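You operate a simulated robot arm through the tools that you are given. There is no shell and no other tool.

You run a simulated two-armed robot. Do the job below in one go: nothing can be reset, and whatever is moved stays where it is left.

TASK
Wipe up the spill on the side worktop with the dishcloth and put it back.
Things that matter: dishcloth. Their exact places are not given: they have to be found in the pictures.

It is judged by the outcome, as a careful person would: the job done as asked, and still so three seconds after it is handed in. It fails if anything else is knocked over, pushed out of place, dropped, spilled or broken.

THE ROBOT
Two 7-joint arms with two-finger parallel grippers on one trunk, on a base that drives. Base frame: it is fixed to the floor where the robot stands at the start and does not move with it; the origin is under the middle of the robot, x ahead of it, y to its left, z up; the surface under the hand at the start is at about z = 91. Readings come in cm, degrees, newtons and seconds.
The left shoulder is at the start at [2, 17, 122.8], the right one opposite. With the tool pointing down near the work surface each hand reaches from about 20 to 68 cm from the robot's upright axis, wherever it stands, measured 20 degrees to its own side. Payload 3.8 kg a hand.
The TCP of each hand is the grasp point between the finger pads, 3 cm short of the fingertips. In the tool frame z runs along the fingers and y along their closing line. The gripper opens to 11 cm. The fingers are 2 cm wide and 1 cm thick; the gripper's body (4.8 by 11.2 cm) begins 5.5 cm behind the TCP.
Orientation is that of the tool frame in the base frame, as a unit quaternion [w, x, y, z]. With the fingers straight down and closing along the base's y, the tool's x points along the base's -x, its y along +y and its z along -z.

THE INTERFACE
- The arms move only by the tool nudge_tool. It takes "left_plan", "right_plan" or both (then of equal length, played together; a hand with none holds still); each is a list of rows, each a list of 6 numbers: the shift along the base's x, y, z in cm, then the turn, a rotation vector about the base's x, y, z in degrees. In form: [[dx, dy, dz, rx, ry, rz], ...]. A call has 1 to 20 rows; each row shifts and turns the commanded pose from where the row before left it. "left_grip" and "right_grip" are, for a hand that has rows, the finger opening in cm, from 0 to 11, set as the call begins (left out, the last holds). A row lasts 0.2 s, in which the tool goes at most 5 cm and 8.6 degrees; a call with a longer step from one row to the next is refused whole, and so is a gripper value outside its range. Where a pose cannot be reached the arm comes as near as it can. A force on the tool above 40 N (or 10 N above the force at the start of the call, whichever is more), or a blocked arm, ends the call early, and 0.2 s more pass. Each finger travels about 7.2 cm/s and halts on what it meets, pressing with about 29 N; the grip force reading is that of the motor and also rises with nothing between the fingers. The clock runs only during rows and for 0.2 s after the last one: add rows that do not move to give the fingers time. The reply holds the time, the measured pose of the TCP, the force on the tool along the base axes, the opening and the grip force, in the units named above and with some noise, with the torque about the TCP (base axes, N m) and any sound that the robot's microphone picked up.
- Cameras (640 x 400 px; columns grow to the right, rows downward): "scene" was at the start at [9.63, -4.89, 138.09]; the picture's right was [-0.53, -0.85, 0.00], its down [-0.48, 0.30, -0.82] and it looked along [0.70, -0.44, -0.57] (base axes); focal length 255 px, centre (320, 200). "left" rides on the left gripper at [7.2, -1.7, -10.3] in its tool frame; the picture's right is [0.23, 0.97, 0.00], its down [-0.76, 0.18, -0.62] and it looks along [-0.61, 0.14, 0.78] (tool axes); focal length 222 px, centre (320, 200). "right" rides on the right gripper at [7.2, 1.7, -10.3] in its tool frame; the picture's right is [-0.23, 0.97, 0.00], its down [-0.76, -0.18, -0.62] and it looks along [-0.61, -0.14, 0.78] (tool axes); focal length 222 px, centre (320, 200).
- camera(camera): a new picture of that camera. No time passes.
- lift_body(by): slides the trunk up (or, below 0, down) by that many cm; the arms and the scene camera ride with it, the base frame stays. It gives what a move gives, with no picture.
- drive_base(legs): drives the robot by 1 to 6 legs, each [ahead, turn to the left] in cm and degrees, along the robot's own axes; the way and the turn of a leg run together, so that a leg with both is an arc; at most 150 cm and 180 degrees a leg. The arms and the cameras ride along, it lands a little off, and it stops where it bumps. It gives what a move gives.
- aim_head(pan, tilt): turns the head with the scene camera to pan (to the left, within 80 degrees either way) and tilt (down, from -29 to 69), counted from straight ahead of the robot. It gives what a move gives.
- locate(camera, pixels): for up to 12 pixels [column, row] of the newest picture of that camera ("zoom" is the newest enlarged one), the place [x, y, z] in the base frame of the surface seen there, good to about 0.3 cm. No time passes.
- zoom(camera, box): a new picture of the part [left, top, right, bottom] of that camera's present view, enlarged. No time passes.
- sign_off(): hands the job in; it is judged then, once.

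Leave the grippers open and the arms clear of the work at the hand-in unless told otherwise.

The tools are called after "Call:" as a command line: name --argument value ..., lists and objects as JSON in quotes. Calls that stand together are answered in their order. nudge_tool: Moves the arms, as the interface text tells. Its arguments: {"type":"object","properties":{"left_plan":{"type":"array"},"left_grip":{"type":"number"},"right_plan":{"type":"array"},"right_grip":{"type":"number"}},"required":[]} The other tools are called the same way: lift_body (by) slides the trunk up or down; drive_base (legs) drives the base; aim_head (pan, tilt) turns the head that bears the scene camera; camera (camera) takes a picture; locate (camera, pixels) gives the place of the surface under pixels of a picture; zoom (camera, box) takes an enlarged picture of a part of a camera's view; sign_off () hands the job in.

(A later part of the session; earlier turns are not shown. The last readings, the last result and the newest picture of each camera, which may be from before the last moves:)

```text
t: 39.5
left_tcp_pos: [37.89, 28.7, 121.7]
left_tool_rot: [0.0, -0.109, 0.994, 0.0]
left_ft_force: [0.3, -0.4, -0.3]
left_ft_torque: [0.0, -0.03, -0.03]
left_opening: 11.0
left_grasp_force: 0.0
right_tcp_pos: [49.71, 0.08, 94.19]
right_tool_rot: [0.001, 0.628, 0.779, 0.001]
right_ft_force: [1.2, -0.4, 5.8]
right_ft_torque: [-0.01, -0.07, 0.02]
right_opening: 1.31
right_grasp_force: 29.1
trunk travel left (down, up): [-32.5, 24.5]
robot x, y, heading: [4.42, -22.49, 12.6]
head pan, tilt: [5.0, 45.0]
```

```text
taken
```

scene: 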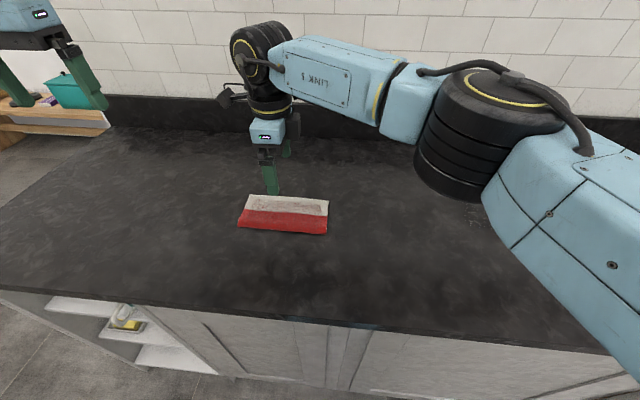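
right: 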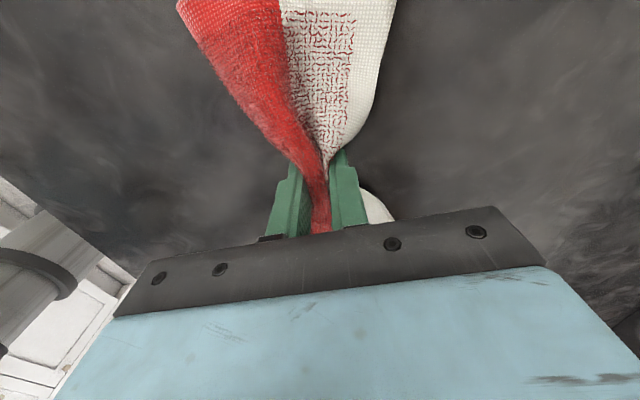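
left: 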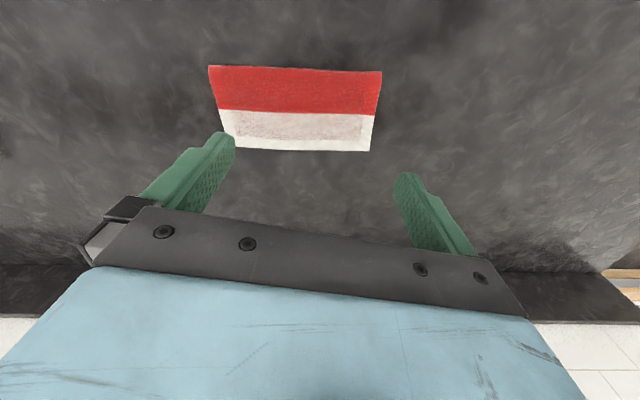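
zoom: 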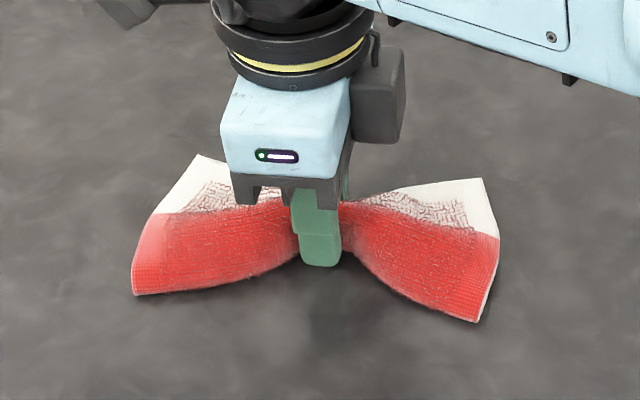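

The cloth is held firmly, like a bow tie (1.3 cm, 29 N). I'll lift it about 7 cm and carry it above the spill at [63, −44.2].

Call:
nudge_tool --right_plan '[[0, 0, 1, 0, 0, 0], [0, 0, 2, 0, 0, 0], [0, 0, 2, 0, 0, 0], [0, 0, 2, 0, 0, 0], [1.1, -3.7, 0, 0, 0, 0], [1.1, -3.7, 0, 0, 0, 0], [1.1, -3.7, 0, 0, 0, 0], [1.1, -3.7, 0, 0, 0, 0], [1.1, -3.7, 0, 0, 0, 0], [1.1, -3.7, 0, 0, 0, 0], [1.1, -3.7, 0, 0, 0, 0], [1.1, -3.7, 0, 0, 0, 0], [1.1, -3.7, 0, 0, 0, 0], [1.1, -3.7, 0, 0, 0, 0], [1.1, -3.7, 0, 0, 0, 0], [1.1, -3.6, 0, 0, 0, 0], [0, 0, 0, 0, 0, 0]]'

Call:
aim_head --pan -30 --tilt 45

Call:
camera --camera "scene"

Call:
camera --camera "right"

```text
t: 43.1
left_tcp_pos: [37.94, 28.8, 121.61]
left_tool_rot: [0.0, -0.108, 0.994, 0.0]
left_ft_force: [-0.2, -0.6, -0.5]
left_ft_torque: [0.02, 0.04, 0.02]
left_opening: 11.0
left_grasp_force: 0.1
right_tcp_pos: [63.15, -44.01, 101.08]
right_tool_rot: [0.0, 0.627, 0.779, 0.0]
right_ft_force: [-0.2, 0.6, -0.4]
right_ft_torque: [-0.03, -0.03, 0.02]
right_opening: 1.29
right_grasp_force: 29.7
trunk travel left (down, up): [-32.5, 24.5]
robot x, y, heading: [4.27, -22.06, 12.6]
head pan, tilt: [5.0, 45.0]
```

```text
t: 44.1
left_tcp_pos: [37.87, 28.81, 121.64]
left_tool_rot: [0.0, -0.109, 0.994, 0.0]
left_ft_force: [1.0, -1.2, -0.4]
left_ft_torque: [-0.03, 0.02, -0.02]
left_opening: 11.0
left_grasp_force: 0.1
right_tcp_pos: [63.05, -44.01, 101.07]
right_tool_rot: [0.001, 0.627, 0.779, 0.001]
right_ft_force: [0.0, 0.2, -0.9]
right_ft_torque: [0.05, -0.01, 0.01]
right_opening: 1.28
right_grasp_force: 29.2
trunk travel left (down, up): [-32.5, 24.5]
robot x, y, heading: [3.88, -22.43, 12.6]
head pan, tilt: [-30.0, 45.0]
```

```text
taken
```

scene: 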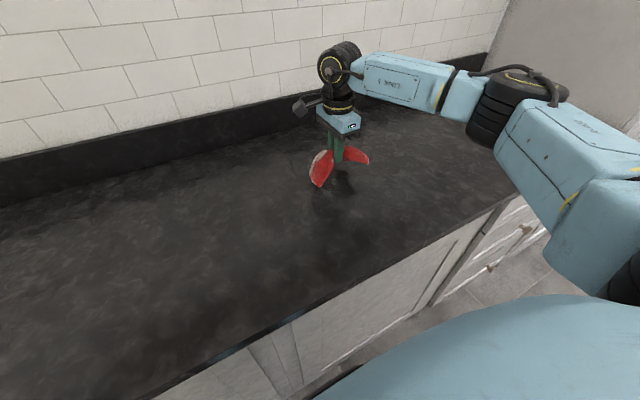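

```text
taken
```

right: 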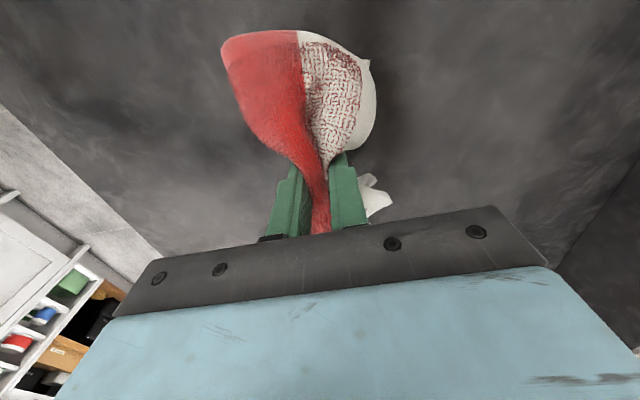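

The cloth is above the puddle. I'll lower it onto the spill until light contact, to TCP z≈94.

Call:
nudge_tool --right_plan '[[0, 0, -2, 0, 0, 0], [0, 0, -2, 0, 0, 0], [0, 0, -1.5, 0, 0, 0], [0, 0, -0.8, 0, 0, 0], [0, 0, -0.4, 0, 0, 0], [0, 0, -0.3, 0, 0, 0], [0, 0, 0, 0, 0, 0]]'

Call:
zoom --camera "scene" --box '[260, 110, 420, 230]'

Call:
camera --camera "right"

```text
t: 45.7
left_tcp_pos: [37.89, 28.82, 121.83]
left_tool_rot: [0.001, -0.109, 0.994, 0.0]
left_ft_force: [0.8, 0.3, 0.8]
left_ft_torque: [-0.01, 0.0, -0.01]
left_opening: 11.0
left_grasp_force: 0.0
right_tcp_pos: [63.02, -44.16, 94.32]
right_tool_rot: [0.0, 0.627, 0.779, 0.0]
right_ft_force: [0.2, -0.1, 5.5]
right_ft_torque: [-0.03, 0.01, 0.01]
right_opening: 1.3
right_grasp_force: 29.5
trunk travel left (down, up): [-32.5, 24.5]
robot x, y, heading: [4.24, -22.65, 12.8]
head pan, tilt: [-30.0, 45.0]
```

```text
3.33 times, centred on (340, 170) of scene
```

zoom: 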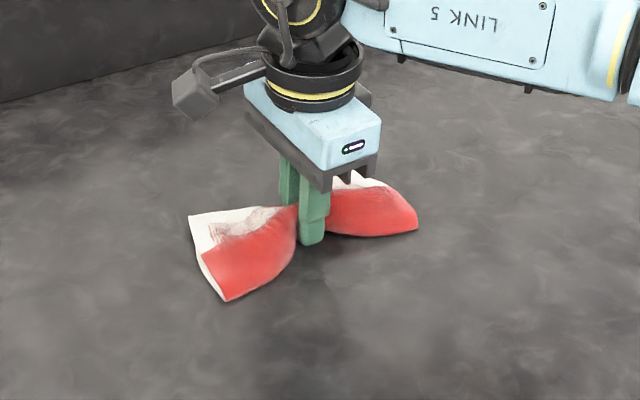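

```text
taken
```

right: 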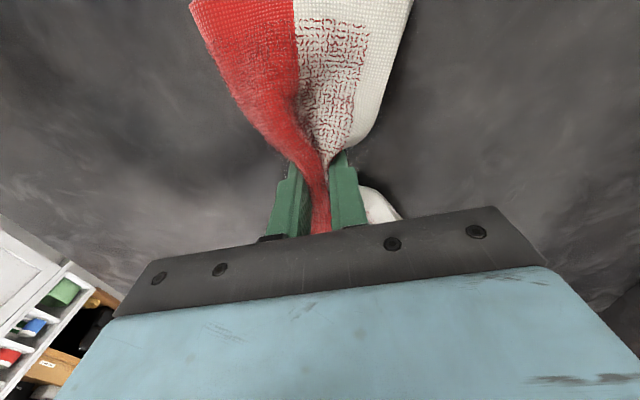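

The cloth presses on the spill with about 5.5 N. I'll begin wiping: strokes along the counter, stepping in depth, pressing a touch more.

Call:
nudge_tool --right_plan '[[0, 0, -0.2, 0, 0, 0], [-0.6, 2.9, 0, 0, 0, 0], [-0.6, 2.9, 0, 0, 0, 0], [-0.6, 2.9, 0, 0, 0, 0], [2.9, 0.6, 0, 0, 0, 0], [0.6, -2.9, 0, 0, 0, 0], [0.6, -2.9, 0, 0, 0, 0], [0.6, -2.9, 0, 0, 0, 0], [0.6, -2.9, 0, 0, 0, 0], [0.6, -2.9, 0, 0, 0, 0], [0.6, -2.9, 0, 0, 0, 0], [-2.9, -0.6, 0, 0, 0, 0], [-0.6, 2.9, 0, 0, 0, 0], [-0.6, 2.9, 0, 0, 0, 0], [-0.6, 2.9, 0, 0, 0, 0], [-0.6, 2.9, 0, 0, 0, 0], [-0.6, 2.9, 0, 0, 0, 0], [-0.6, 2.9, 0, 0, 0, 0]]'

Call:
camera --camera "scene"

Call:
zoom --camera "scene" --box '[260, 110, 420, 230]'

```text
t: 49.5
left_tcp_pos: [37.68, 28.77, 121.79]
left_tool_rot: [0.001, -0.109, 0.994, 0.0]
left_ft_force: [0.5, -0.1, -1.0]
left_ft_torque: [-0.01, -0.01, 0.04]
left_opening: 11.03
left_grasp_force: 0.0
right_tcp_pos: [61.07, -35.67, 93.97]
right_tool_rot: [0.001, 0.628, 0.778, 0.001]
right_ft_force: [3.2, -16.2, 30.2]
right_ft_torque: [-0.37, 0.08, 0.21]
right_opening: 1.29
right_grasp_force: 29.3
trunk travel left (down, up): [-32.5, 24.5]
robot x, y, heading: [3.56, -22.65, 12.4]
head pan, tilt: [-30.0, 45.0]
```

```text
taken
```

scene: 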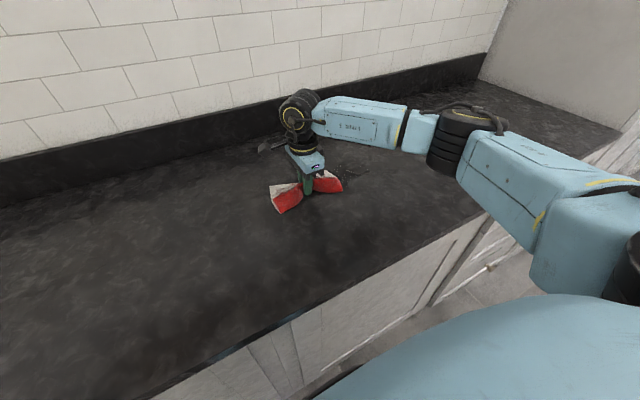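

```text
3.33 times, centred on (340, 170) of scene
```

zoom: 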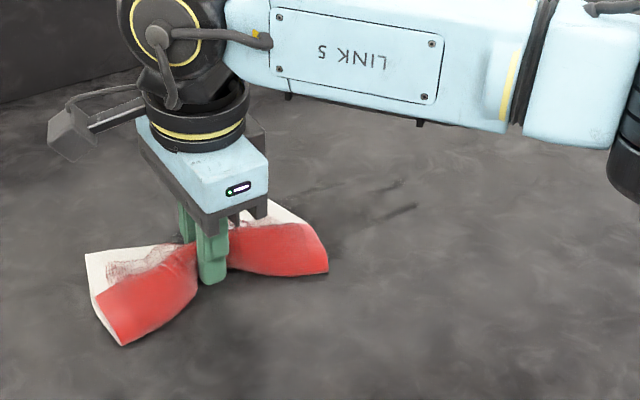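

The puddle is mostly gone, with a few dark streaks left at zoom (385,185) and (400,212). The press is 30 N, a bit high, so I'll ease it. I'll locate the remains.

Call:
locate --camera "zoom" --pixels '[[350, 195], [385, 187], [403, 182], [360, 222], [400, 212], [415, 206], [330, 200], [430, 240]]'

Call:
zoom --camera "scene" --box '[320, 145, 380, 185]'

```text
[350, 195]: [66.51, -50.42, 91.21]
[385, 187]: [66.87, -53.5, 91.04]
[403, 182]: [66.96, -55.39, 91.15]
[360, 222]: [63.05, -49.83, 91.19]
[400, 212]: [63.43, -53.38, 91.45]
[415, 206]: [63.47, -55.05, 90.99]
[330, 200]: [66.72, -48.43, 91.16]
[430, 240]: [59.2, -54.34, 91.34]
```

```text
10.00 times, centred on (350, 165) of scene
```

zoom: 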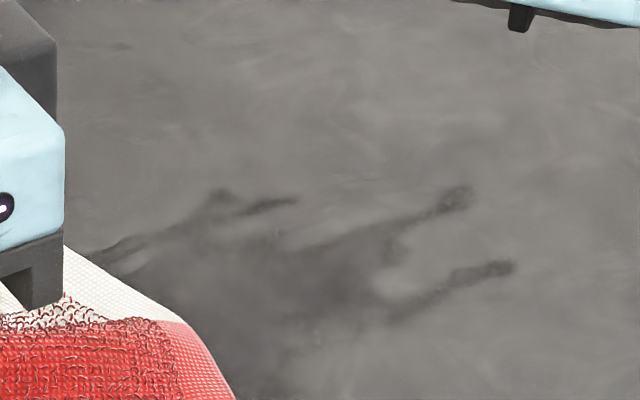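

The water is getting spread in thin streaks towards the right. I'll locate the streak ends so I can wipe from beyond them inward.

Call:
locate --camera "zoom" --pixels '[[220, 195], [295, 200], [470, 190], [512, 265], [385, 280], [400, 320], [300, 280], [120, 250], [300, 370]]'

Call:
nudge_tool --right_plan '[[0, 0, 2, 0, 0, 0], [0, 0, 3, 0, 0, 0], [-2, 4, 3, 0, 0, 0], [-2, 4, 2, 0, 0, 0], [-1, 4, 0, 0, 0, 0], [0, 0, 0, 0, 0, 0]]'

Call:
camera --camera "scene"

Call:
zoom --camera "scene" --box '[270, 125, 390, 205]'

```text
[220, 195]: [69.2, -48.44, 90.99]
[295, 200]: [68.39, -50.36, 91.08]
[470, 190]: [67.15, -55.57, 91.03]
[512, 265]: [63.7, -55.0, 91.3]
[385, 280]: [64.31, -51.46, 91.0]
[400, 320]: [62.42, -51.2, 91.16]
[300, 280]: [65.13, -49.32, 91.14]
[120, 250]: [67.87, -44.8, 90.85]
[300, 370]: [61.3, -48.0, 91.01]
```

```text
refused: row 3 steps farther than a row can; nothing moved
```

```text
taken
```

scene: 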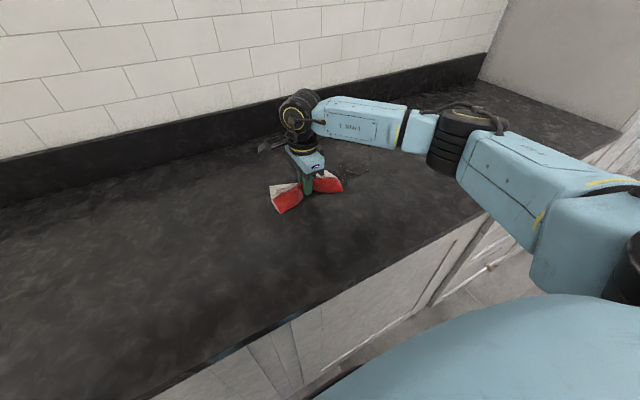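

```text
5.00 times, centred on (330, 165) of scene
```

zoom: 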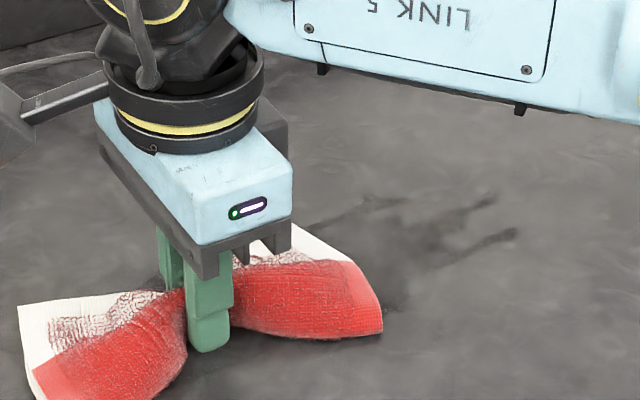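

That step was too long and refused. I'll lift the cloth and move it aside with shorter steps to view the whole wet patch.

Call:
nudge_tool --right_plan '[[0, 0, 2, 0, 0, 0], [0, 0, 3, 0, 0, 0], [-2, 3, 2, 0, 0, 0], [-2, 4, 0, 0, 0, 0], [-1, 4, 0, 0, 0, 0], [0, 4, 0, 0, 0, 0], [0, 0, 0, 0, 0, 0]]'

Call:
camera --camera "scene"

Call:
zoom --camera "scene" --box '[270, 125, 390, 205]'

```text
t: 51.1
left_tcp_pos: [37.86, 28.6, 121.78]
left_tool_rot: [0.001, -0.109, 0.994, -0.001]
left_ft_force: [0.1, -0.4, 0.0]
left_ft_torque: [0.01, 0.01, -0.01]
left_opening: 11.02
left_grasp_force: 0.0
right_tcp_pos: [56.12, -20.61, 101.0]
right_tool_rot: [0.0, 0.628, 0.778, -0.001]
right_ft_force: [0.0, 0.9, 0.8]
right_ft_torque: [-0.01, -0.05, 0.07]
right_opening: 1.29
right_grasp_force: 29.2
trunk travel left (down, up): [-32.5, 24.5]
robot x, y, heading: [3.96, -22.88, 12.6]
head pan, tilt: [-30.0, 45.0]
```

```text
taken
```

scene: 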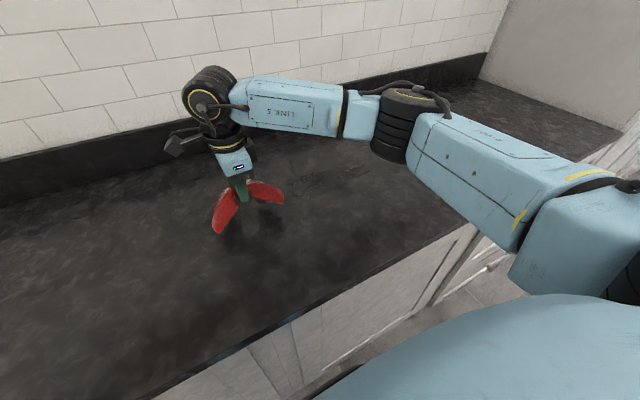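

```text
5.00 times, centred on (330, 165) of scene
```

zoom: 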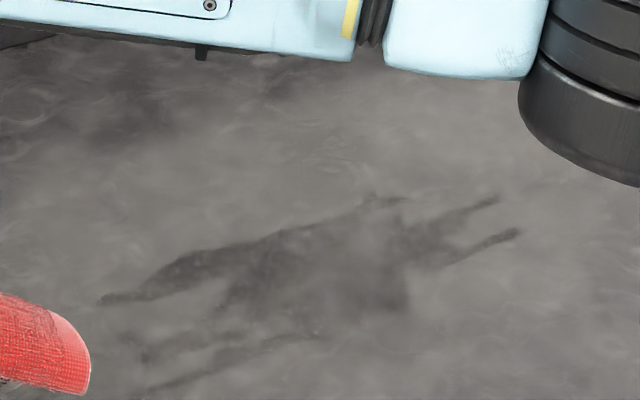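

The wet film has been drawn out along my strokes. I'll measure its outline in the enlarged picture to plan overlapping strokes.

Call:
locate --camera "zoom" --pixels '[[100, 300], [165, 265], [280, 232], [370, 195], [495, 198], [518, 235], [405, 305], [310, 340], [160, 385], [130, 345], [280, 280], [220, 310]]'

Call:
zoom --camera "scene" --box '[280, 155, 350, 205]'

Call:
zoom --camera "right" --box '[160, 0, 480, 200]'

```text
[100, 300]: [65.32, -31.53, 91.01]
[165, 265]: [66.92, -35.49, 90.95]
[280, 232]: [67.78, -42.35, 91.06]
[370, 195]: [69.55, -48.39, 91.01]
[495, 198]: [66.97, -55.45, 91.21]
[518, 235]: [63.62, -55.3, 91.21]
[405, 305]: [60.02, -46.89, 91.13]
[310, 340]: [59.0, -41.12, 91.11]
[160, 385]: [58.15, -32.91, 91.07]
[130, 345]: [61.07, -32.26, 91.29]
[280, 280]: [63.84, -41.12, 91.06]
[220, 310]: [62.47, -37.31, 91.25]
```

```text
8.00 times, centred on (315, 180) of scene
```

zoom: 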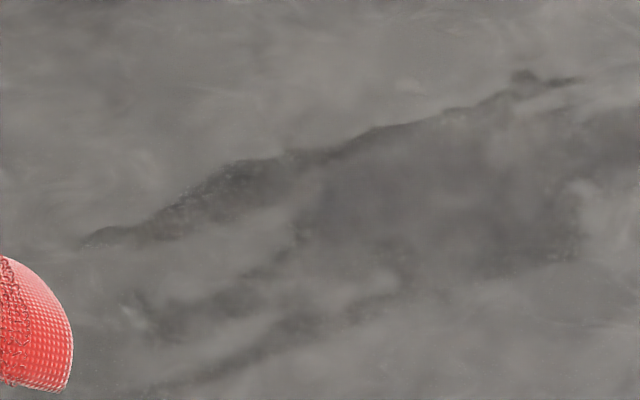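

```text
2.00 times, centred on (320, 100) of right
```

zoom: 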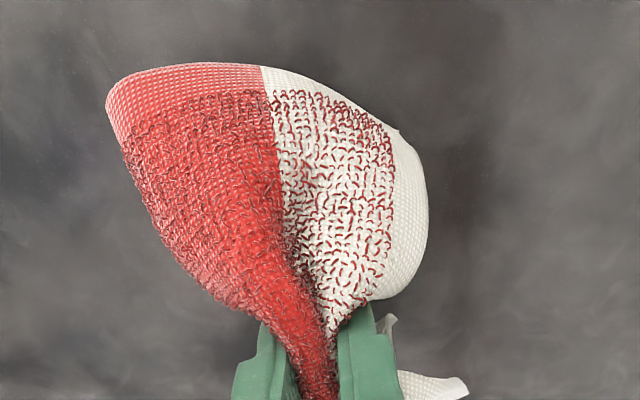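

Strokes with the tight bow-tie mostly drag the water. A flatter cloth should soak better. I'll carry it back over the middle of the wet area (63, −42), lower it, and loosen the grip so it spreads flat on the film.

Call:
nudge_tool --right_plan '[[1.15, -3.6, 0, 0, 0, 0], [1.15, -3.6, 0, 0, 0, 0], [1.15, -3.6, 0, 0, 0, 0], [1.15, -3.6, 0, 0, 0, 0], [1.15, -3.6, 0, 0, 0, 0], [1.15, -3.6, 0, 0, 0, 0], [0, 0, -2, 0, 0, 0], [0, 0, -2, 0, 0, 0], [0, 0, -1.5, 0, 0, 0], [0, 0, -0.8, 0, 0, 0], [0, 0, -0.4, 0, 0, 0], [0, 0, 0, 0, 0, 0]]'

Call:
nudge_tool --right_plan '[[0, 0, 0, 0, 0, 0], [0, 0, 0, 0, 0, 0], [0, 0, 0, 0, 0, 0], [0, 0, 0, 0, 0, 0], [0, 0, 0, 0, 0, 0]]' --right_grip 8

Call:
zoom --camera "scene" --box '[260, 110, 420, 230]'

Call:
camera --camera "right"

```text
t: 53.7
left_tcp_pos: [37.88, 28.83, 121.67]
left_tool_rot: [-0.001, -0.108, 0.994, 0.001]
left_ft_force: [0.4, -0.5, 0.5]
left_ft_torque: [0.0, -0.02, -0.02]
left_opening: 10.98
left_grasp_force: 0.1
right_tcp_pos: [62.98, -42.11, 94.29]
right_tool_rot: [0.001, 0.627, 0.779, 0.001]
right_ft_force: [-0.1, 0.6, 1.9]
right_ft_torque: [0.06, -0.06, 0.05]
right_opening: 1.28
right_grasp_force: 29.0
trunk travel left (down, up): [-32.5, 24.5]
robot x, y, heading: [4.0, -22.72, 12.3]
head pan, tilt: [-30.0, 45.0]
```

```text
t: 54.9
left_tcp_pos: [37.9, 28.84, 121.85]
left_tool_rot: [0.0, -0.109, 0.994, 0.001]
left_ft_force: [0.1, 0.5, 0.4]
left_ft_torque: [-0.01, -0.03, 0.01]
left_opening: 11.0
left_grasp_force: 0.2
right_tcp_pos: [63.08, -42.13, 94.2]
right_tool_rot: [0.0, 0.628, 0.778, 0.0]
right_ft_force: [-0.2, -0.1, 1.1]
right_ft_torque: [0.04, -0.06, 0.0]
right_opening: 8.0
right_grasp_force: 0.1
trunk travel left (down, up): [-32.5, 24.5]
robot x, y, heading: [3.6, -22.68, 12.5]
head pan, tilt: [-30.0, 45.0]
```

```text
3.33 times, centred on (340, 170) of scene
```

zoom: 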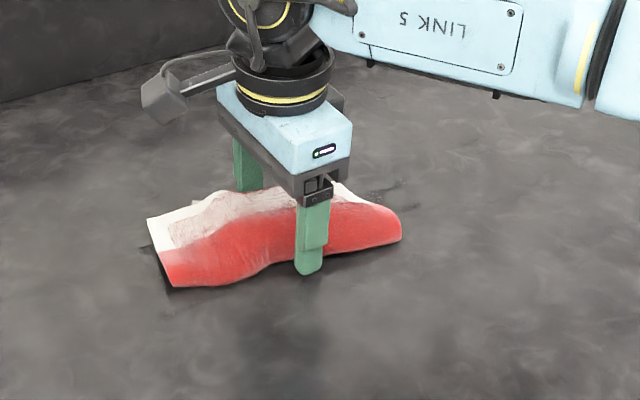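

```text
taken
```

right: 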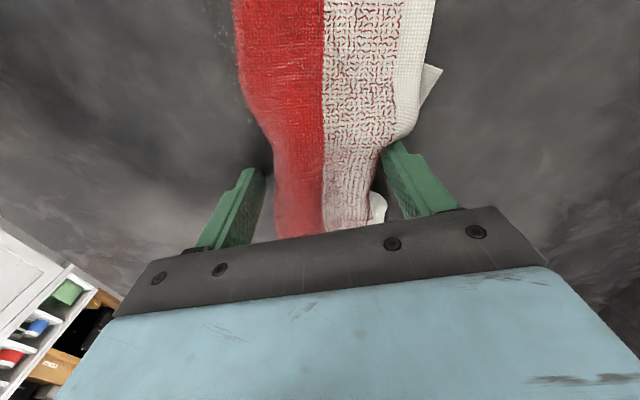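

It springs back partly. I'll open fully and raise the hand to see how flat it lies.

Call:
nudge_tool --right_plan '[[0, 0, 0, 0, 0, 0], [0, 0, 0, 0, 0, 0], [0, 0, 1, 0, 0, 0], [0, 0, 2, 0, 0, 0], [0, 0, 2, 0, 0, 0], [0, 0, 0, 0, 0, 0]]' --right_grip 11

Call:
zoom --camera "scene" --box '[260, 110, 420, 230]'

Call:
camera --camera "right"

```text
t: 56.3
left_tcp_pos: [37.84, 28.8, 121.81]
left_tool_rot: [-0.001, -0.11, 0.994, 0.0]
left_ft_force: [0.3, 0.2, 0.2]
left_ft_torque: [-0.01, 0.02, 0.0]
left_opening: 11.0
left_grasp_force: 0.0
right_tcp_pos: [63.02, -42.14, 99.43]
right_tool_rot: [0.0, 0.627, 0.779, 0.0]
right_ft_force: [0.1, -0.6, 0.2]
right_ft_torque: [0.01, 0.03, 0.01]
right_opening: 11.02
right_grasp_force: 0.1
trunk travel left (down, up): [-32.5, 24.5]
robot x, y, heading: [3.96, -22.5, 12.4]
head pan, tilt: [-30.0, 45.0]
```

```text
3.33 times, centred on (340, 170) of scene
```

zoom: 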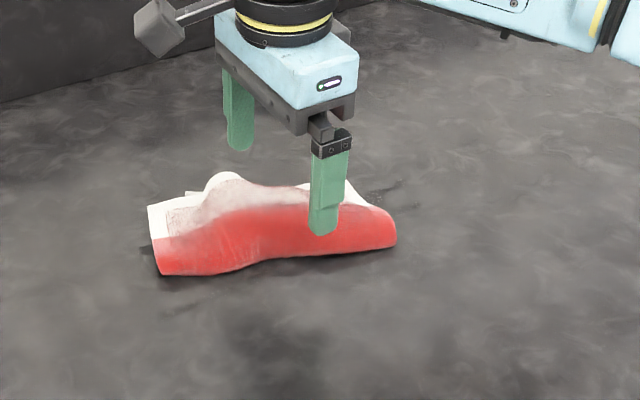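

```text
taken
```

right: 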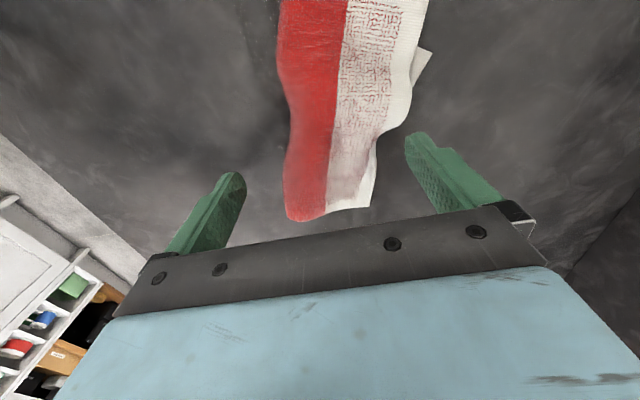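

The cloth lies as an arched, somewhat folded band over the film. I'll press it down from above: turn the hand 90° so the two fingertips lie along the band, 8 cm apart, to flatten it and then rub with both tips.

Call:
nudge_tool --right_plan '[[0, 0, 2, 0, 0, 0], [0, 0, 0, 0, 0, 8.2], [0, 0, 0, 0, 0, 8.2], [0, 0, 0, 0, 0, 8.2], [0, 0, 0, 0, 0, 8.2], [0, 0, 0, 0, 0, 8.2], [0, 0, 0, 0, 0, 8.2], [0, 0, 0, 0, 0, 8.2], [0, 0, 0, 0, 0, 8.2], [0, 0, 0, 0, 0, 8.2], [0, 0, 0, 0, 0, 8.2], [0, 0, 0, 0, 0, 8], [0, 0, 0, 0, 0, 0]]' --right_grip 8

Call:
camera --camera "right"

Call:
zoom --camera "scene" --box '[260, 110, 420, 230]'

```text
t: 59.1
left_tcp_pos: [37.87, 28.9, 121.73]
left_tool_rot: [0.0, -0.109, 0.994, 0.0]
left_ft_force: [0.8, -0.3, 0.1]
left_ft_torque: [0.01, -0.02, 0.01]
left_opening: 11.03
left_grasp_force: 0.1
right_tcp_pos: [63.11, -42.13, 101.06]
right_tool_rot: [0.0, -0.109, 0.994, 0.0]
right_ft_force: [-0.1, 1.4, 0.7]
right_ft_torque: [-0.01, -0.04, -0.04]
right_opening: 7.97
right_grasp_force: 0.0
trunk travel left (down, up): [-32.5, 24.5]
robot x, y, heading: [4.01, -22.11, 12.7]
head pan, tilt: [-30.0, 45.0]
```

```text
taken
```

right: 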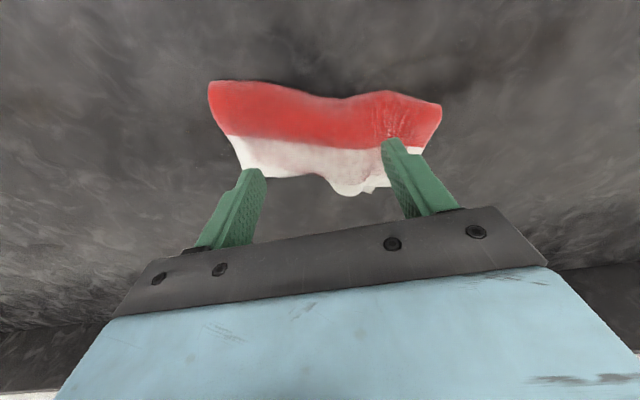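

```text
3.33 times, centred on (340, 170) of scene
```

zoom: 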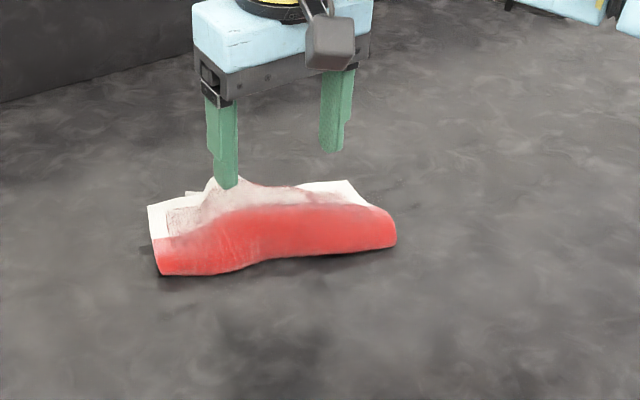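

Good view of the cloth now. I'll locate its outline.

Call:
locate --camera "right" --pixels '[[212, 88], [438, 108], [240, 168], [330, 103], [350, 188], [290, 170], [320, 140], [290, 115], [400, 110], [360, 160], [270, 140]]'

```text
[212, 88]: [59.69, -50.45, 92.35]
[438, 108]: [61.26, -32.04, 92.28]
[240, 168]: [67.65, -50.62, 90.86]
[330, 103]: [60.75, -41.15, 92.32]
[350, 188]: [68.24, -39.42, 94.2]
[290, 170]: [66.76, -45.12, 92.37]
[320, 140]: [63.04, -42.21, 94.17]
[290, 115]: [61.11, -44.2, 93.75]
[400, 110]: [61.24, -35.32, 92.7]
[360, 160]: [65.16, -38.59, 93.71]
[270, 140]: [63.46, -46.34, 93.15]
```

The cloth spans about x 60–68, y −51 to −32, with a hump up to z 94. I'll press the two fingertips onto it at about (63.8, −42).

Call:
nudge_tool --right_plan '[[0.6, 0, -1.5, 0, 0, 0], [0, 0, -1.5, 0, 0, 0], [0, 0, -1, 0, 0, 0], [0, 0, -1, 0, 0, 0], [0, 0, -0.6, 0, 0, 0], [0, 0, 0, 0, 0, 0]]'

Call:
zoom --camera "scene" --box '[260, 110, 420, 230]'

```text
t: 60.5
left_tcp_pos: [37.91, 28.75, 121.8]
left_tool_rot: [0.0, -0.109, 0.994, 0.0]
left_ft_force: [0.4, -0.1, 0.7]
left_ft_torque: [-0.03, -0.04, -0.02]
left_opening: 11.0
left_grasp_force: 0.1
right_tcp_pos: [63.61, -42.11, 95.63]
right_tool_rot: [0.001, -0.106, 0.994, 0.001]
right_ft_force: [-0.6, -0.1, -0.7]
right_ft_torque: [-0.02, -0.01, 0.01]
right_opening: 7.96
right_grasp_force: 0.1
trunk travel left (down, up): [-32.5, 24.5]
robot x, y, heading: [3.59, -22.32, 12.6]
head pan, tilt: [-30.0, 45.0]
```

```text
3.33 times, centred on (340, 170) of scene
```

zoom: 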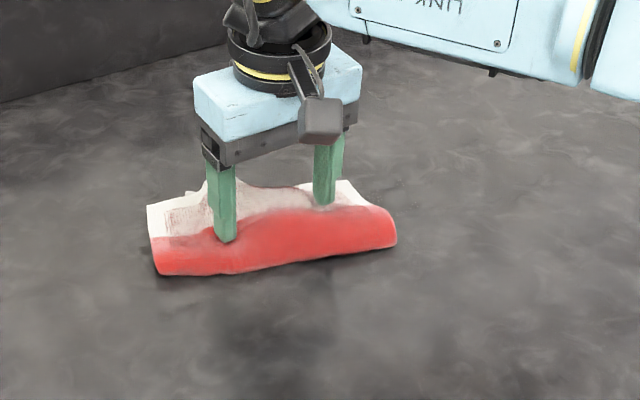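

The fingers rest on the cloth. I'll press further in small steps until I feel about 8–10 N.

Call:
nudge_tool --right_plan '[[0, 0, -0.4, 0, 0, 0], [0, 0, -0.3, 0, 0, 0], [0, 0, -0.2, 0, 0, 0], [0, 0, 0, 0, 0, 0]]'

```text
t: 61.5
left_tcp_pos: [37.8, 28.82, 121.7]
left_tool_rot: [0.001, -0.109, 0.994, 0.0]
left_ft_force: [-0.2, 0.3, 0.5]
left_ft_torque: [0.0, -0.03, -0.03]
left_opening: 10.98
left_grasp_force: 0.0
right_tcp_pos: [63.75, -42.07, 94.85]
right_tool_rot: [0.001, -0.107, 0.994, 0.0]
right_ft_force: [0.2, 0.3, 3.9]
right_ft_torque: [0.1, 0.06, 0.01]
right_opening: 8.0
right_grasp_force: 0.1
trunk travel left (down, up): [-32.5, 24.5]
robot x, y, heading: [3.8, -22.69, 12.7]
head pan, tilt: [-30.0, 45.0]
```

About 4 N now. I'll press slightly more and try a slow rub: 3 cm towards me, to see if the cloth follows.

Call:
nudge_tool --right_plan '[[0, 0, -0.2, 0, 0, 0], [-1, -0.2, 0, 0, 0, 0], [-1, -0.2, 0, 0, 0, 0], [-1, -0.2, 0, 0, 0, 0], [0, 0, 0, 0, 0, 0]]'

Call:
zoom --camera "scene" --box '[260, 110, 420, 230]'

Call:
camera --camera "right"

```text
t: 62.7
left_tcp_pos: [37.8, 28.83, 121.73]
left_tool_rot: [0.0, -0.109, 0.994, -0.001]
left_ft_force: [-0.8, 0.0, 1.1]
left_ft_torque: [0.01, 0.02, 0.01]
left_opening: 11.01
left_grasp_force: 0.1
right_tcp_pos: [60.74, -42.66, 94.68]
right_tool_rot: [0.001, -0.107, 0.994, 0.0]
right_ft_force: [4.1, 0.7, 12.3]
right_ft_torque: [0.35, -0.07, -0.08]
right_opening: 7.98
right_grasp_force: 0.1
trunk travel left (down, up): [-32.5, 24.5]
robot x, y, heading: [3.89, -22.52, 12.4]
head pan, tilt: [-30.0, 45.0]
```

```text
3.33 times, centred on (340, 170) of scene
```

zoom: 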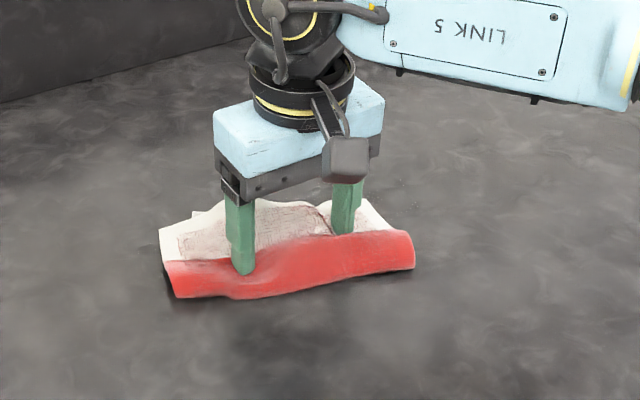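

```text
taken
```

right: 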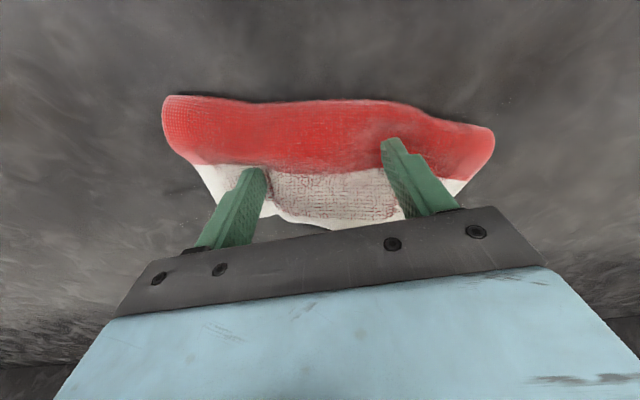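

Very good: the cloth follows the fingertips, lies flatter, and presses with 12 N. The surface uncovered behind it looks clean. I'll continue rubbing: left, then back across the depth.

Call:
nudge_tool --right_plan '[[-1.4, -0.3, 0, 0, 0, 0], [-0.3, 1.4, 0, 0, 0, 0], [-0.3, 1.4, 0, 0, 0, 0], [-0.3, 1.4, 0, 0, 0, 0], [1.4, 0.3, 0, 0, 0, 0], [1.4, 0.3, 0, 0, 0, 0], [1.4, 0.3, 0, 0, 0, 0], [1.4, 0.3, 0, 0, 0, 0], [1.4, 0.3, 0, 0, 0, 0], [1.4, 0.3, 0, 0, 0, 0], [0, 0, 0, 0, 0, 0]]'

Call:
zoom --camera "scene" --box '[260, 110, 420, 230]'

Call:
camera --camera "right"

```text
t: 65.1
left_tcp_pos: [37.83, 28.74, 121.87]
left_tool_rot: [0.001, -0.108, 0.994, 0.0]
left_ft_force: [0.0, -0.7, -0.2]
left_ft_torque: [0.01, 0.04, 0.0]
left_opening: 11.0
left_grasp_force: 0.2
right_tcp_pos: [66.96, -36.94, 94.74]
right_tool_rot: [0.001, -0.107, 0.994, 0.0]
right_ft_force: [-3.4, -0.7, 15.0]
right_ft_torque: [0.42, 0.14, 0.08]
right_opening: 7.99
right_grasp_force: 0.1
trunk travel left (down, up): [-32.5, 24.5]
robot x, y, heading: [3.89, -22.77, 12.6]
head pan, tilt: [-30.0, 45.0]
```

```text
3.33 times, centred on (340, 170) of scene
```

zoom: 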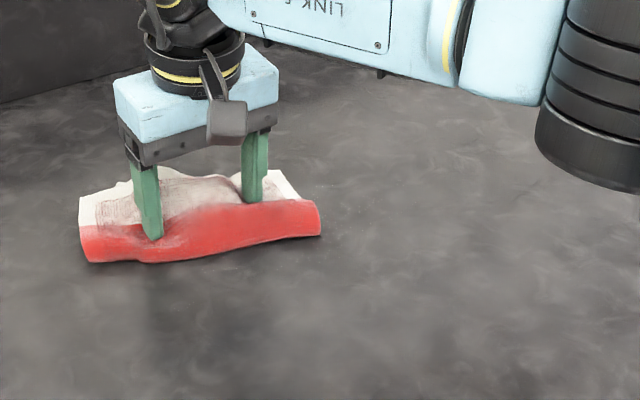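

```text
taken
```

right: 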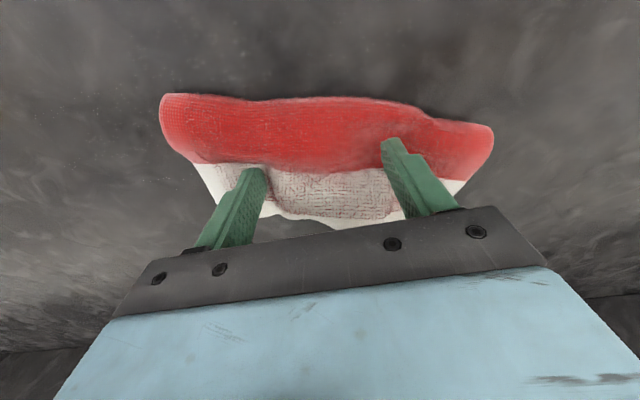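

It follows perfectly, and the former puddle area right of the cloth looks clean. I'll inspect that area closely in both views.

Call:
zoom --camera "scene" --box '[300, 145, 400, 210]'

Call:
zoom --camera "right" --box '[40, 90, 240, 260]'

```text
6.15 times, centred on (350, 178) of scene
```

zoom: 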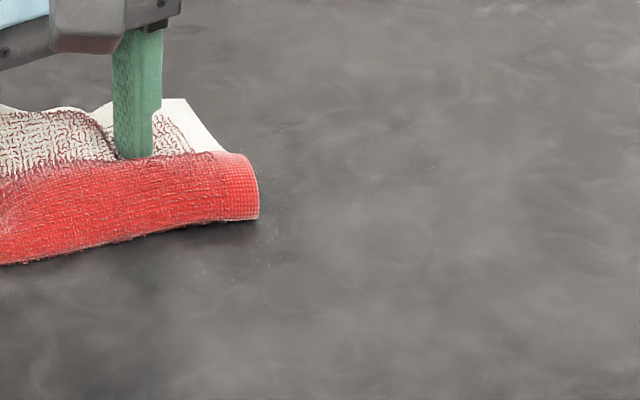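

```text
2.35 times, centred on (140, 175) of right
```

zoom: 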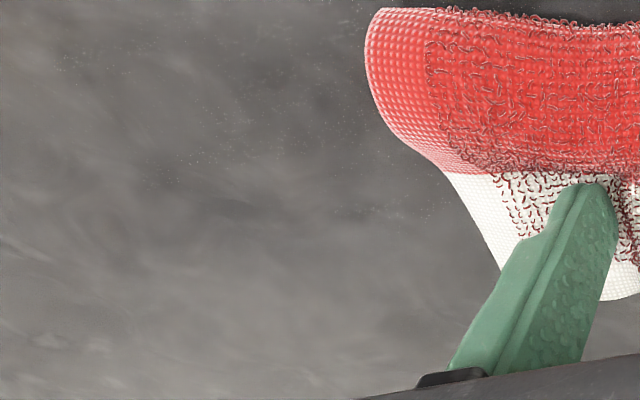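

Only faint speckles remain around the old puddle. I'll keep rubbing over the whole area: slightly nearer, then right across to y≈−52.

Call:
nudge_tool --right_plan '[[-1.2, -0.25, 0, 0, 0, 0], [-1.2, -0.25, 0, 0, 0, 0], [0.3, -1.45, 0, 0, 0, 0], [0.3, -1.45, 0, 0, 0, 0], [0.3, -1.45, 0, 0, 0, 0], [0.3, -1.45, 0, 0, 0, 0], [0.3, -1.45, 0, 0, 0, 0], [0.3, -1.45, 0, 0, 0, 0], [0.3, -1.45, 0, 0, 0, 0], [0.3, -1.45, 0, 0, 0, 0], [0.3, -1.45, 0, 0, 0, 0], [0.3, -1.45, 0, 0, 0, 0], [0, 0, 0, 0, 0, 0]]'

Call:
zoom --camera "scene" --box '[260, 110, 420, 230]'

Call:
camera --camera "right"

```text
t: 67.9
left_tcp_pos: [37.82, 28.76, 121.82]
left_tool_rot: [0.001, -0.109, 0.994, 0.0]
left_ft_force: [0.0, -0.3, 0.2]
left_ft_torque: [0.0, -0.03, 0.02]
left_opening: 11.0
left_grasp_force: 0.1
right_tcp_pos: [67.44, -52.05, 94.72]
right_tool_rot: [0.001, -0.106, 0.994, -0.001]
right_ft_force: [0.9, 0.5, 15.6]
right_ft_torque: [0.51, 0.0, -0.05]
right_opening: 7.95
right_grasp_force: 0.0
trunk travel left (down, up): [-32.5, 24.5]
robot x, y, heading: [3.9, -22.57, 12.5]
head pan, tilt: [-30.0, 45.0]
```

```text
3.33 times, centred on (340, 170) of scene
```

zoom: 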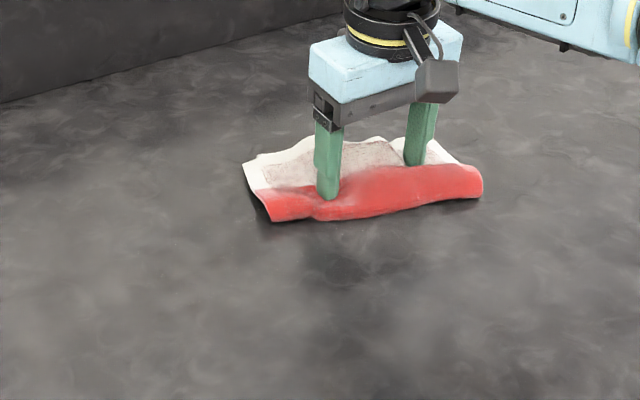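

```text
taken
```

right: 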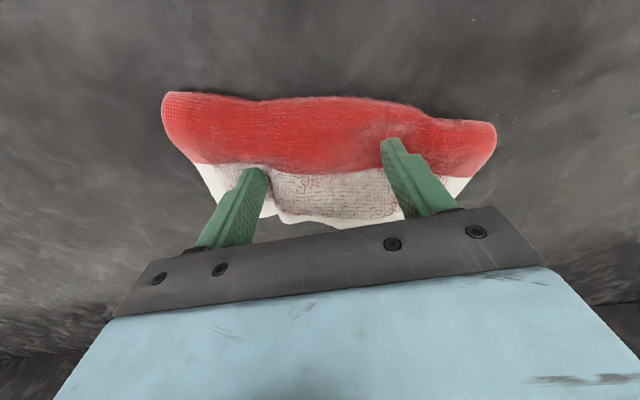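

Working well. I'll check where the remaining speckles are (right view around (500,60)).

Call:
zoom --camera "right" --box '[420, 0, 620, 125]'

Call:
locate --camera "right" --pixels '[[470, 20], [480, 45], [530, 60], [520, 90], [560, 30], [440, 80]]'

Call:
zoom --camera "scene" --box '[260, 150, 360, 215]'

```text
3.20 times, centred on (520, 62) of right
```

zoom: 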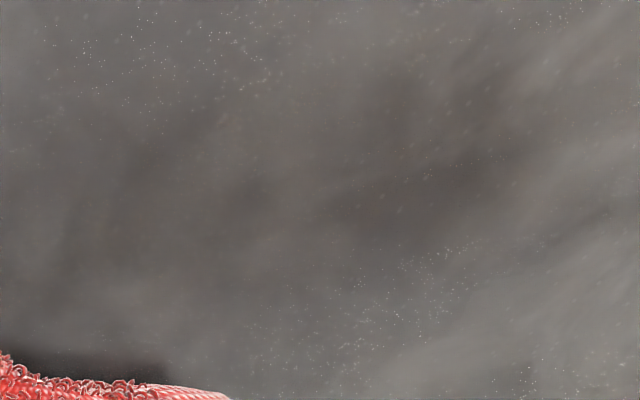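

```text
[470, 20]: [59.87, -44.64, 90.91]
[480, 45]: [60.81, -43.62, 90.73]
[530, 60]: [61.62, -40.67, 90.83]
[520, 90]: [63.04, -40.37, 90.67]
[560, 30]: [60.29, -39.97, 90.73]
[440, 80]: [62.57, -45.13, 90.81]
```

```text
6.15 times, centred on (310, 182) of scene
```

zoom: 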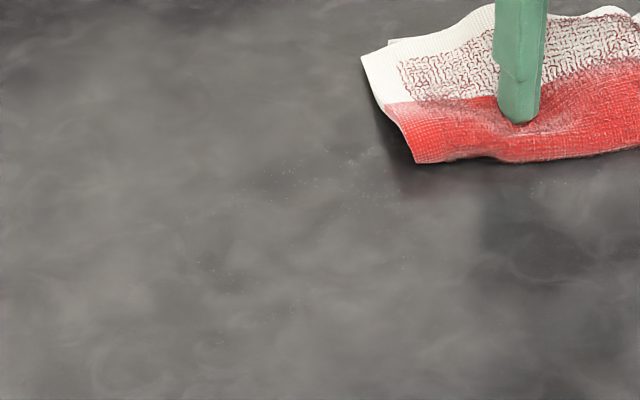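

Only tiny specks remain around x 60–63, y −40 to −45. I'll sweep over them in two overlapping lanes.

Call:
nudge_tool --right_plan '[[-1.4, -0.3, 0, 0, 0, 0], [-1.4, -0.3, 0, 0, 0, 0], [-0.36, 1.76, 0, 0, 0, 0], [-0.36, 1.76, 0, 0, 0, 0], [-0.36, 1.76, 0, 0, 0, 0], [-0.36, 1.76, 0, 0, 0, 0], [-0.36, 1.76, 0, 0, 0, 0], [-0.36, 1.76, 0, 0, 0, 0], [-0.36, 1.76, 0, 0, 0, 0], [-0.36, 1.76, 0, 0, 0, 0], [-0.36, 1.76, 0, 0, 0, 0], [-0.36, 1.76, 0, 0, 0, 0], [-0.36, 1.76, 0, 0, 0, 0], [0, 0, 0, 0, 0, 0]]'

Call:
camera --camera "right"

Call:
nudge_tool --right_plan '[[-1.4, -0.3, 0, 0, 0, 0], [-1.4, -0.3, 0, 0, 0, 0], [0.36, -1.76, 0, 0, 0, 0], [0.36, -1.76, 0, 0, 0, 0], [0.36, -1.76, 0, 0, 0, 0], [0.36, -1.76, 0, 0, 0, 0], [0.36, -1.76, 0, 0, 0, 0], [0.36, -1.76, 0, 0, 0, 0], [0.36, -1.76, 0, 0, 0, 0], [0.36, -1.76, 0, 0, 0, 0], [0.36, -1.76, 0, 0, 0, 0], [0.36, -1.76, 0, 0, 0, 0], [0.36, -1.76, 0, 0, 0, 0], [0, 0, 0, 0, 0, 0]]'

Call:
camera --camera "right"

Call:
zoom --camera "scene" --box '[260, 130, 400, 220]'

```text
t: 70.9
left_tcp_pos: [37.69, 28.79, 121.75]
left_tool_rot: [0.001, -0.109, 0.994, -0.001]
left_ft_force: [-0.6, -0.1, 0.7]
left_ft_torque: [-0.01, 0.02, 0.0]
left_opening: 10.99
left_grasp_force: 0.1
right_tcp_pos: [60.61, -33.16, 94.66]
right_tool_rot: [0.001, -0.107, 0.994, 0.001]
right_ft_force: [0.5, -4.1, 18.0]
right_ft_torque: [0.43, 0.05, -0.02]
right_opening: 7.9
right_grasp_force: 0.0
trunk travel left (down, up): [-32.5, 24.5]
robot x, y, heading: [3.67, -22.66, 12.6]
head pan, tilt: [-30.0, 45.0]
```

```text
taken
```

right: 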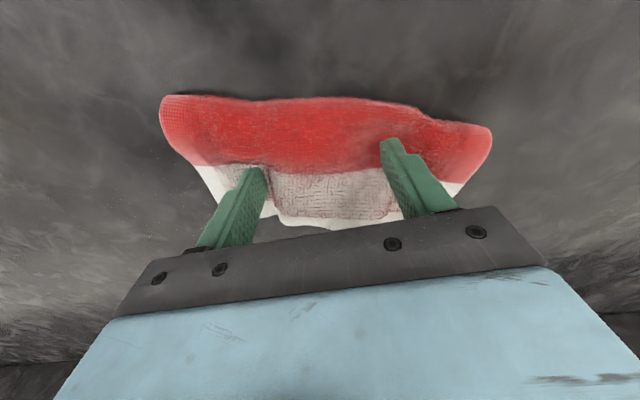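

```text
t: 73.9
left_tcp_pos: [37.78, 28.87, 121.67]
left_tool_rot: [0.001, -0.109, 0.994, 0.0]
left_ft_force: [-0.1, 0.0, -0.1]
left_ft_torque: [0.0, 0.01, 0.01]
left_opening: 11.01
left_grasp_force: 0.0
right_tcp_pos: [61.58, -52.97, 94.58]
right_tool_rot: [0.001, -0.107, 0.994, 0.0]
right_ft_force: [-0.4, 3.2, 14.2]
right_ft_torque: [0.54, 0.04, 0.0]
right_opening: 8.11
right_grasp_force: 0.8
trunk travel left (down, up): [-32.5, 24.5]
robot x, y, heading: [3.99, -22.1, 12.4]
head pan, tilt: [-30.0, 45.0]
```

```text
taken
```

right: 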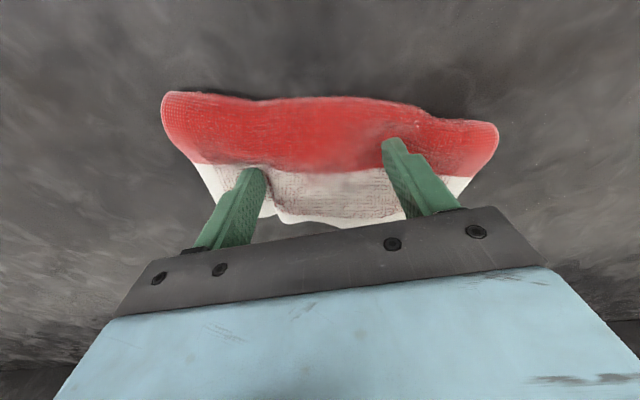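

```text
4.44 times, centred on (330, 175) of scene
```

zoom: 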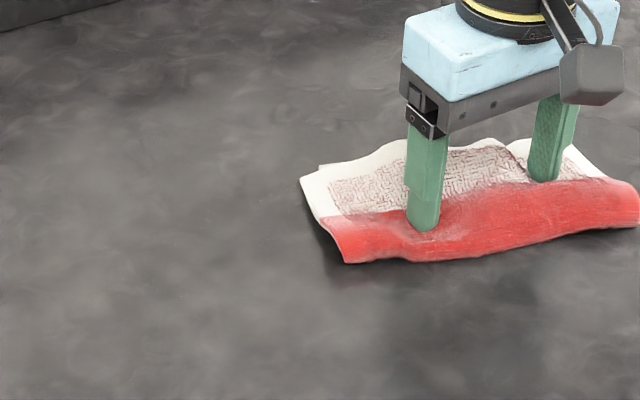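

Nearly spotless. One last pass across the middle, moving left, then I'll inspect the full area.

Call:
nudge_tool --right_plan '[[1.4, 0.3, 0, 0, 0, 0], [1.4, 0.3, 0, 0, 0, 0], [1.4, 0.3, 0, 0, 0, 0], [-0.36, 1.76, 0, 0, 0, 0], [-0.36, 1.76, 0, 0, 0, 0], [-0.36, 1.76, 0, 0, 0, 0], [-0.36, 1.76, 0, 0, 0, 0], [-0.36, 1.76, 0, 0, 0, 0], [-0.36, 1.76, 0, 0, 0, 0], [-0.36, 1.76, 0, 0, 0, 0], [-0.36, 1.76, 0, 0, 0, 0], [-0.36, 1.76, 0, 0, 0, 0], [-0.36, 1.76, 0, 0, 0, 0], [-0.36, 1.76, 0, 0, 0, 0], [-0.36, 1.76, 0, 0, 0, 0], [-0.36, 1.76, 0, 0, 0, 0], [-0.36, 1.76, 0, 0, 0, 0], [-0.36, 1.76, 0, 0, 0, 0], [0, 0, 0, 0, 0, 0]]'

Call:
camera --camera "scene"

Call:
zoom --camera "scene" --box '[270, 130, 390, 205]'

Call:
camera --camera "right"

```text
t: 77.9
left_tcp_pos: [37.89, 28.78, 121.73]
left_tool_rot: [0.001, -0.108, 0.994, 0.001]
left_ft_force: [0.1, 0.0, -0.3]
left_ft_torque: [0.01, -0.04, 0.0]
left_opening: 11.02
left_grasp_force: 0.1
right_tcp_pos: [60.61, -25.81, 94.67]
right_tool_rot: [0.001, -0.107, 0.994, 0.0]
right_ft_force: [0.2, -4.4, 18.0]
right_ft_torque: [0.4, 0.07, -0.01]
right_opening: 7.86
right_grasp_force: 0.0
trunk travel left (down, up): [-32.5, 24.5]
robot x, y, heading: [4.13, -22.16, 12.5]
head pan, tilt: [-30.0, 45.0]
```

```text
taken
```

scene: 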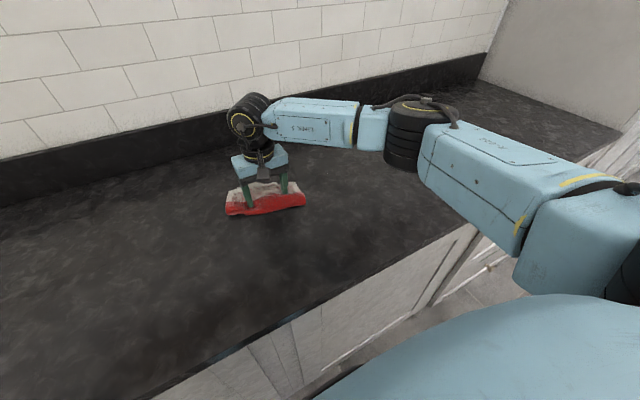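

```text
5.33 times, centred on (330, 168) of scene
```

zoom: 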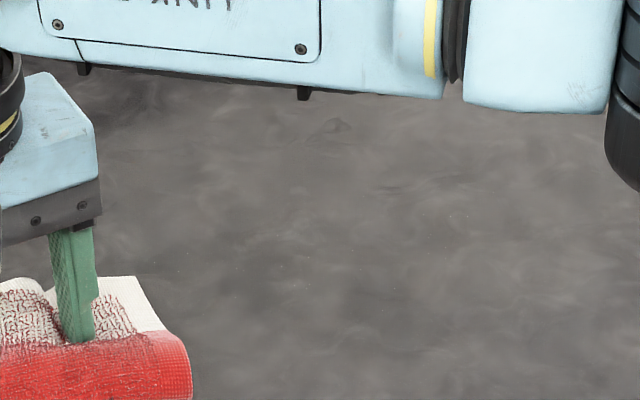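

```text
taken
```

right: 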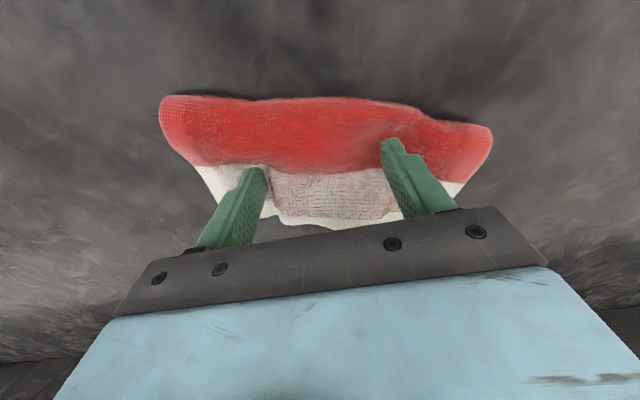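

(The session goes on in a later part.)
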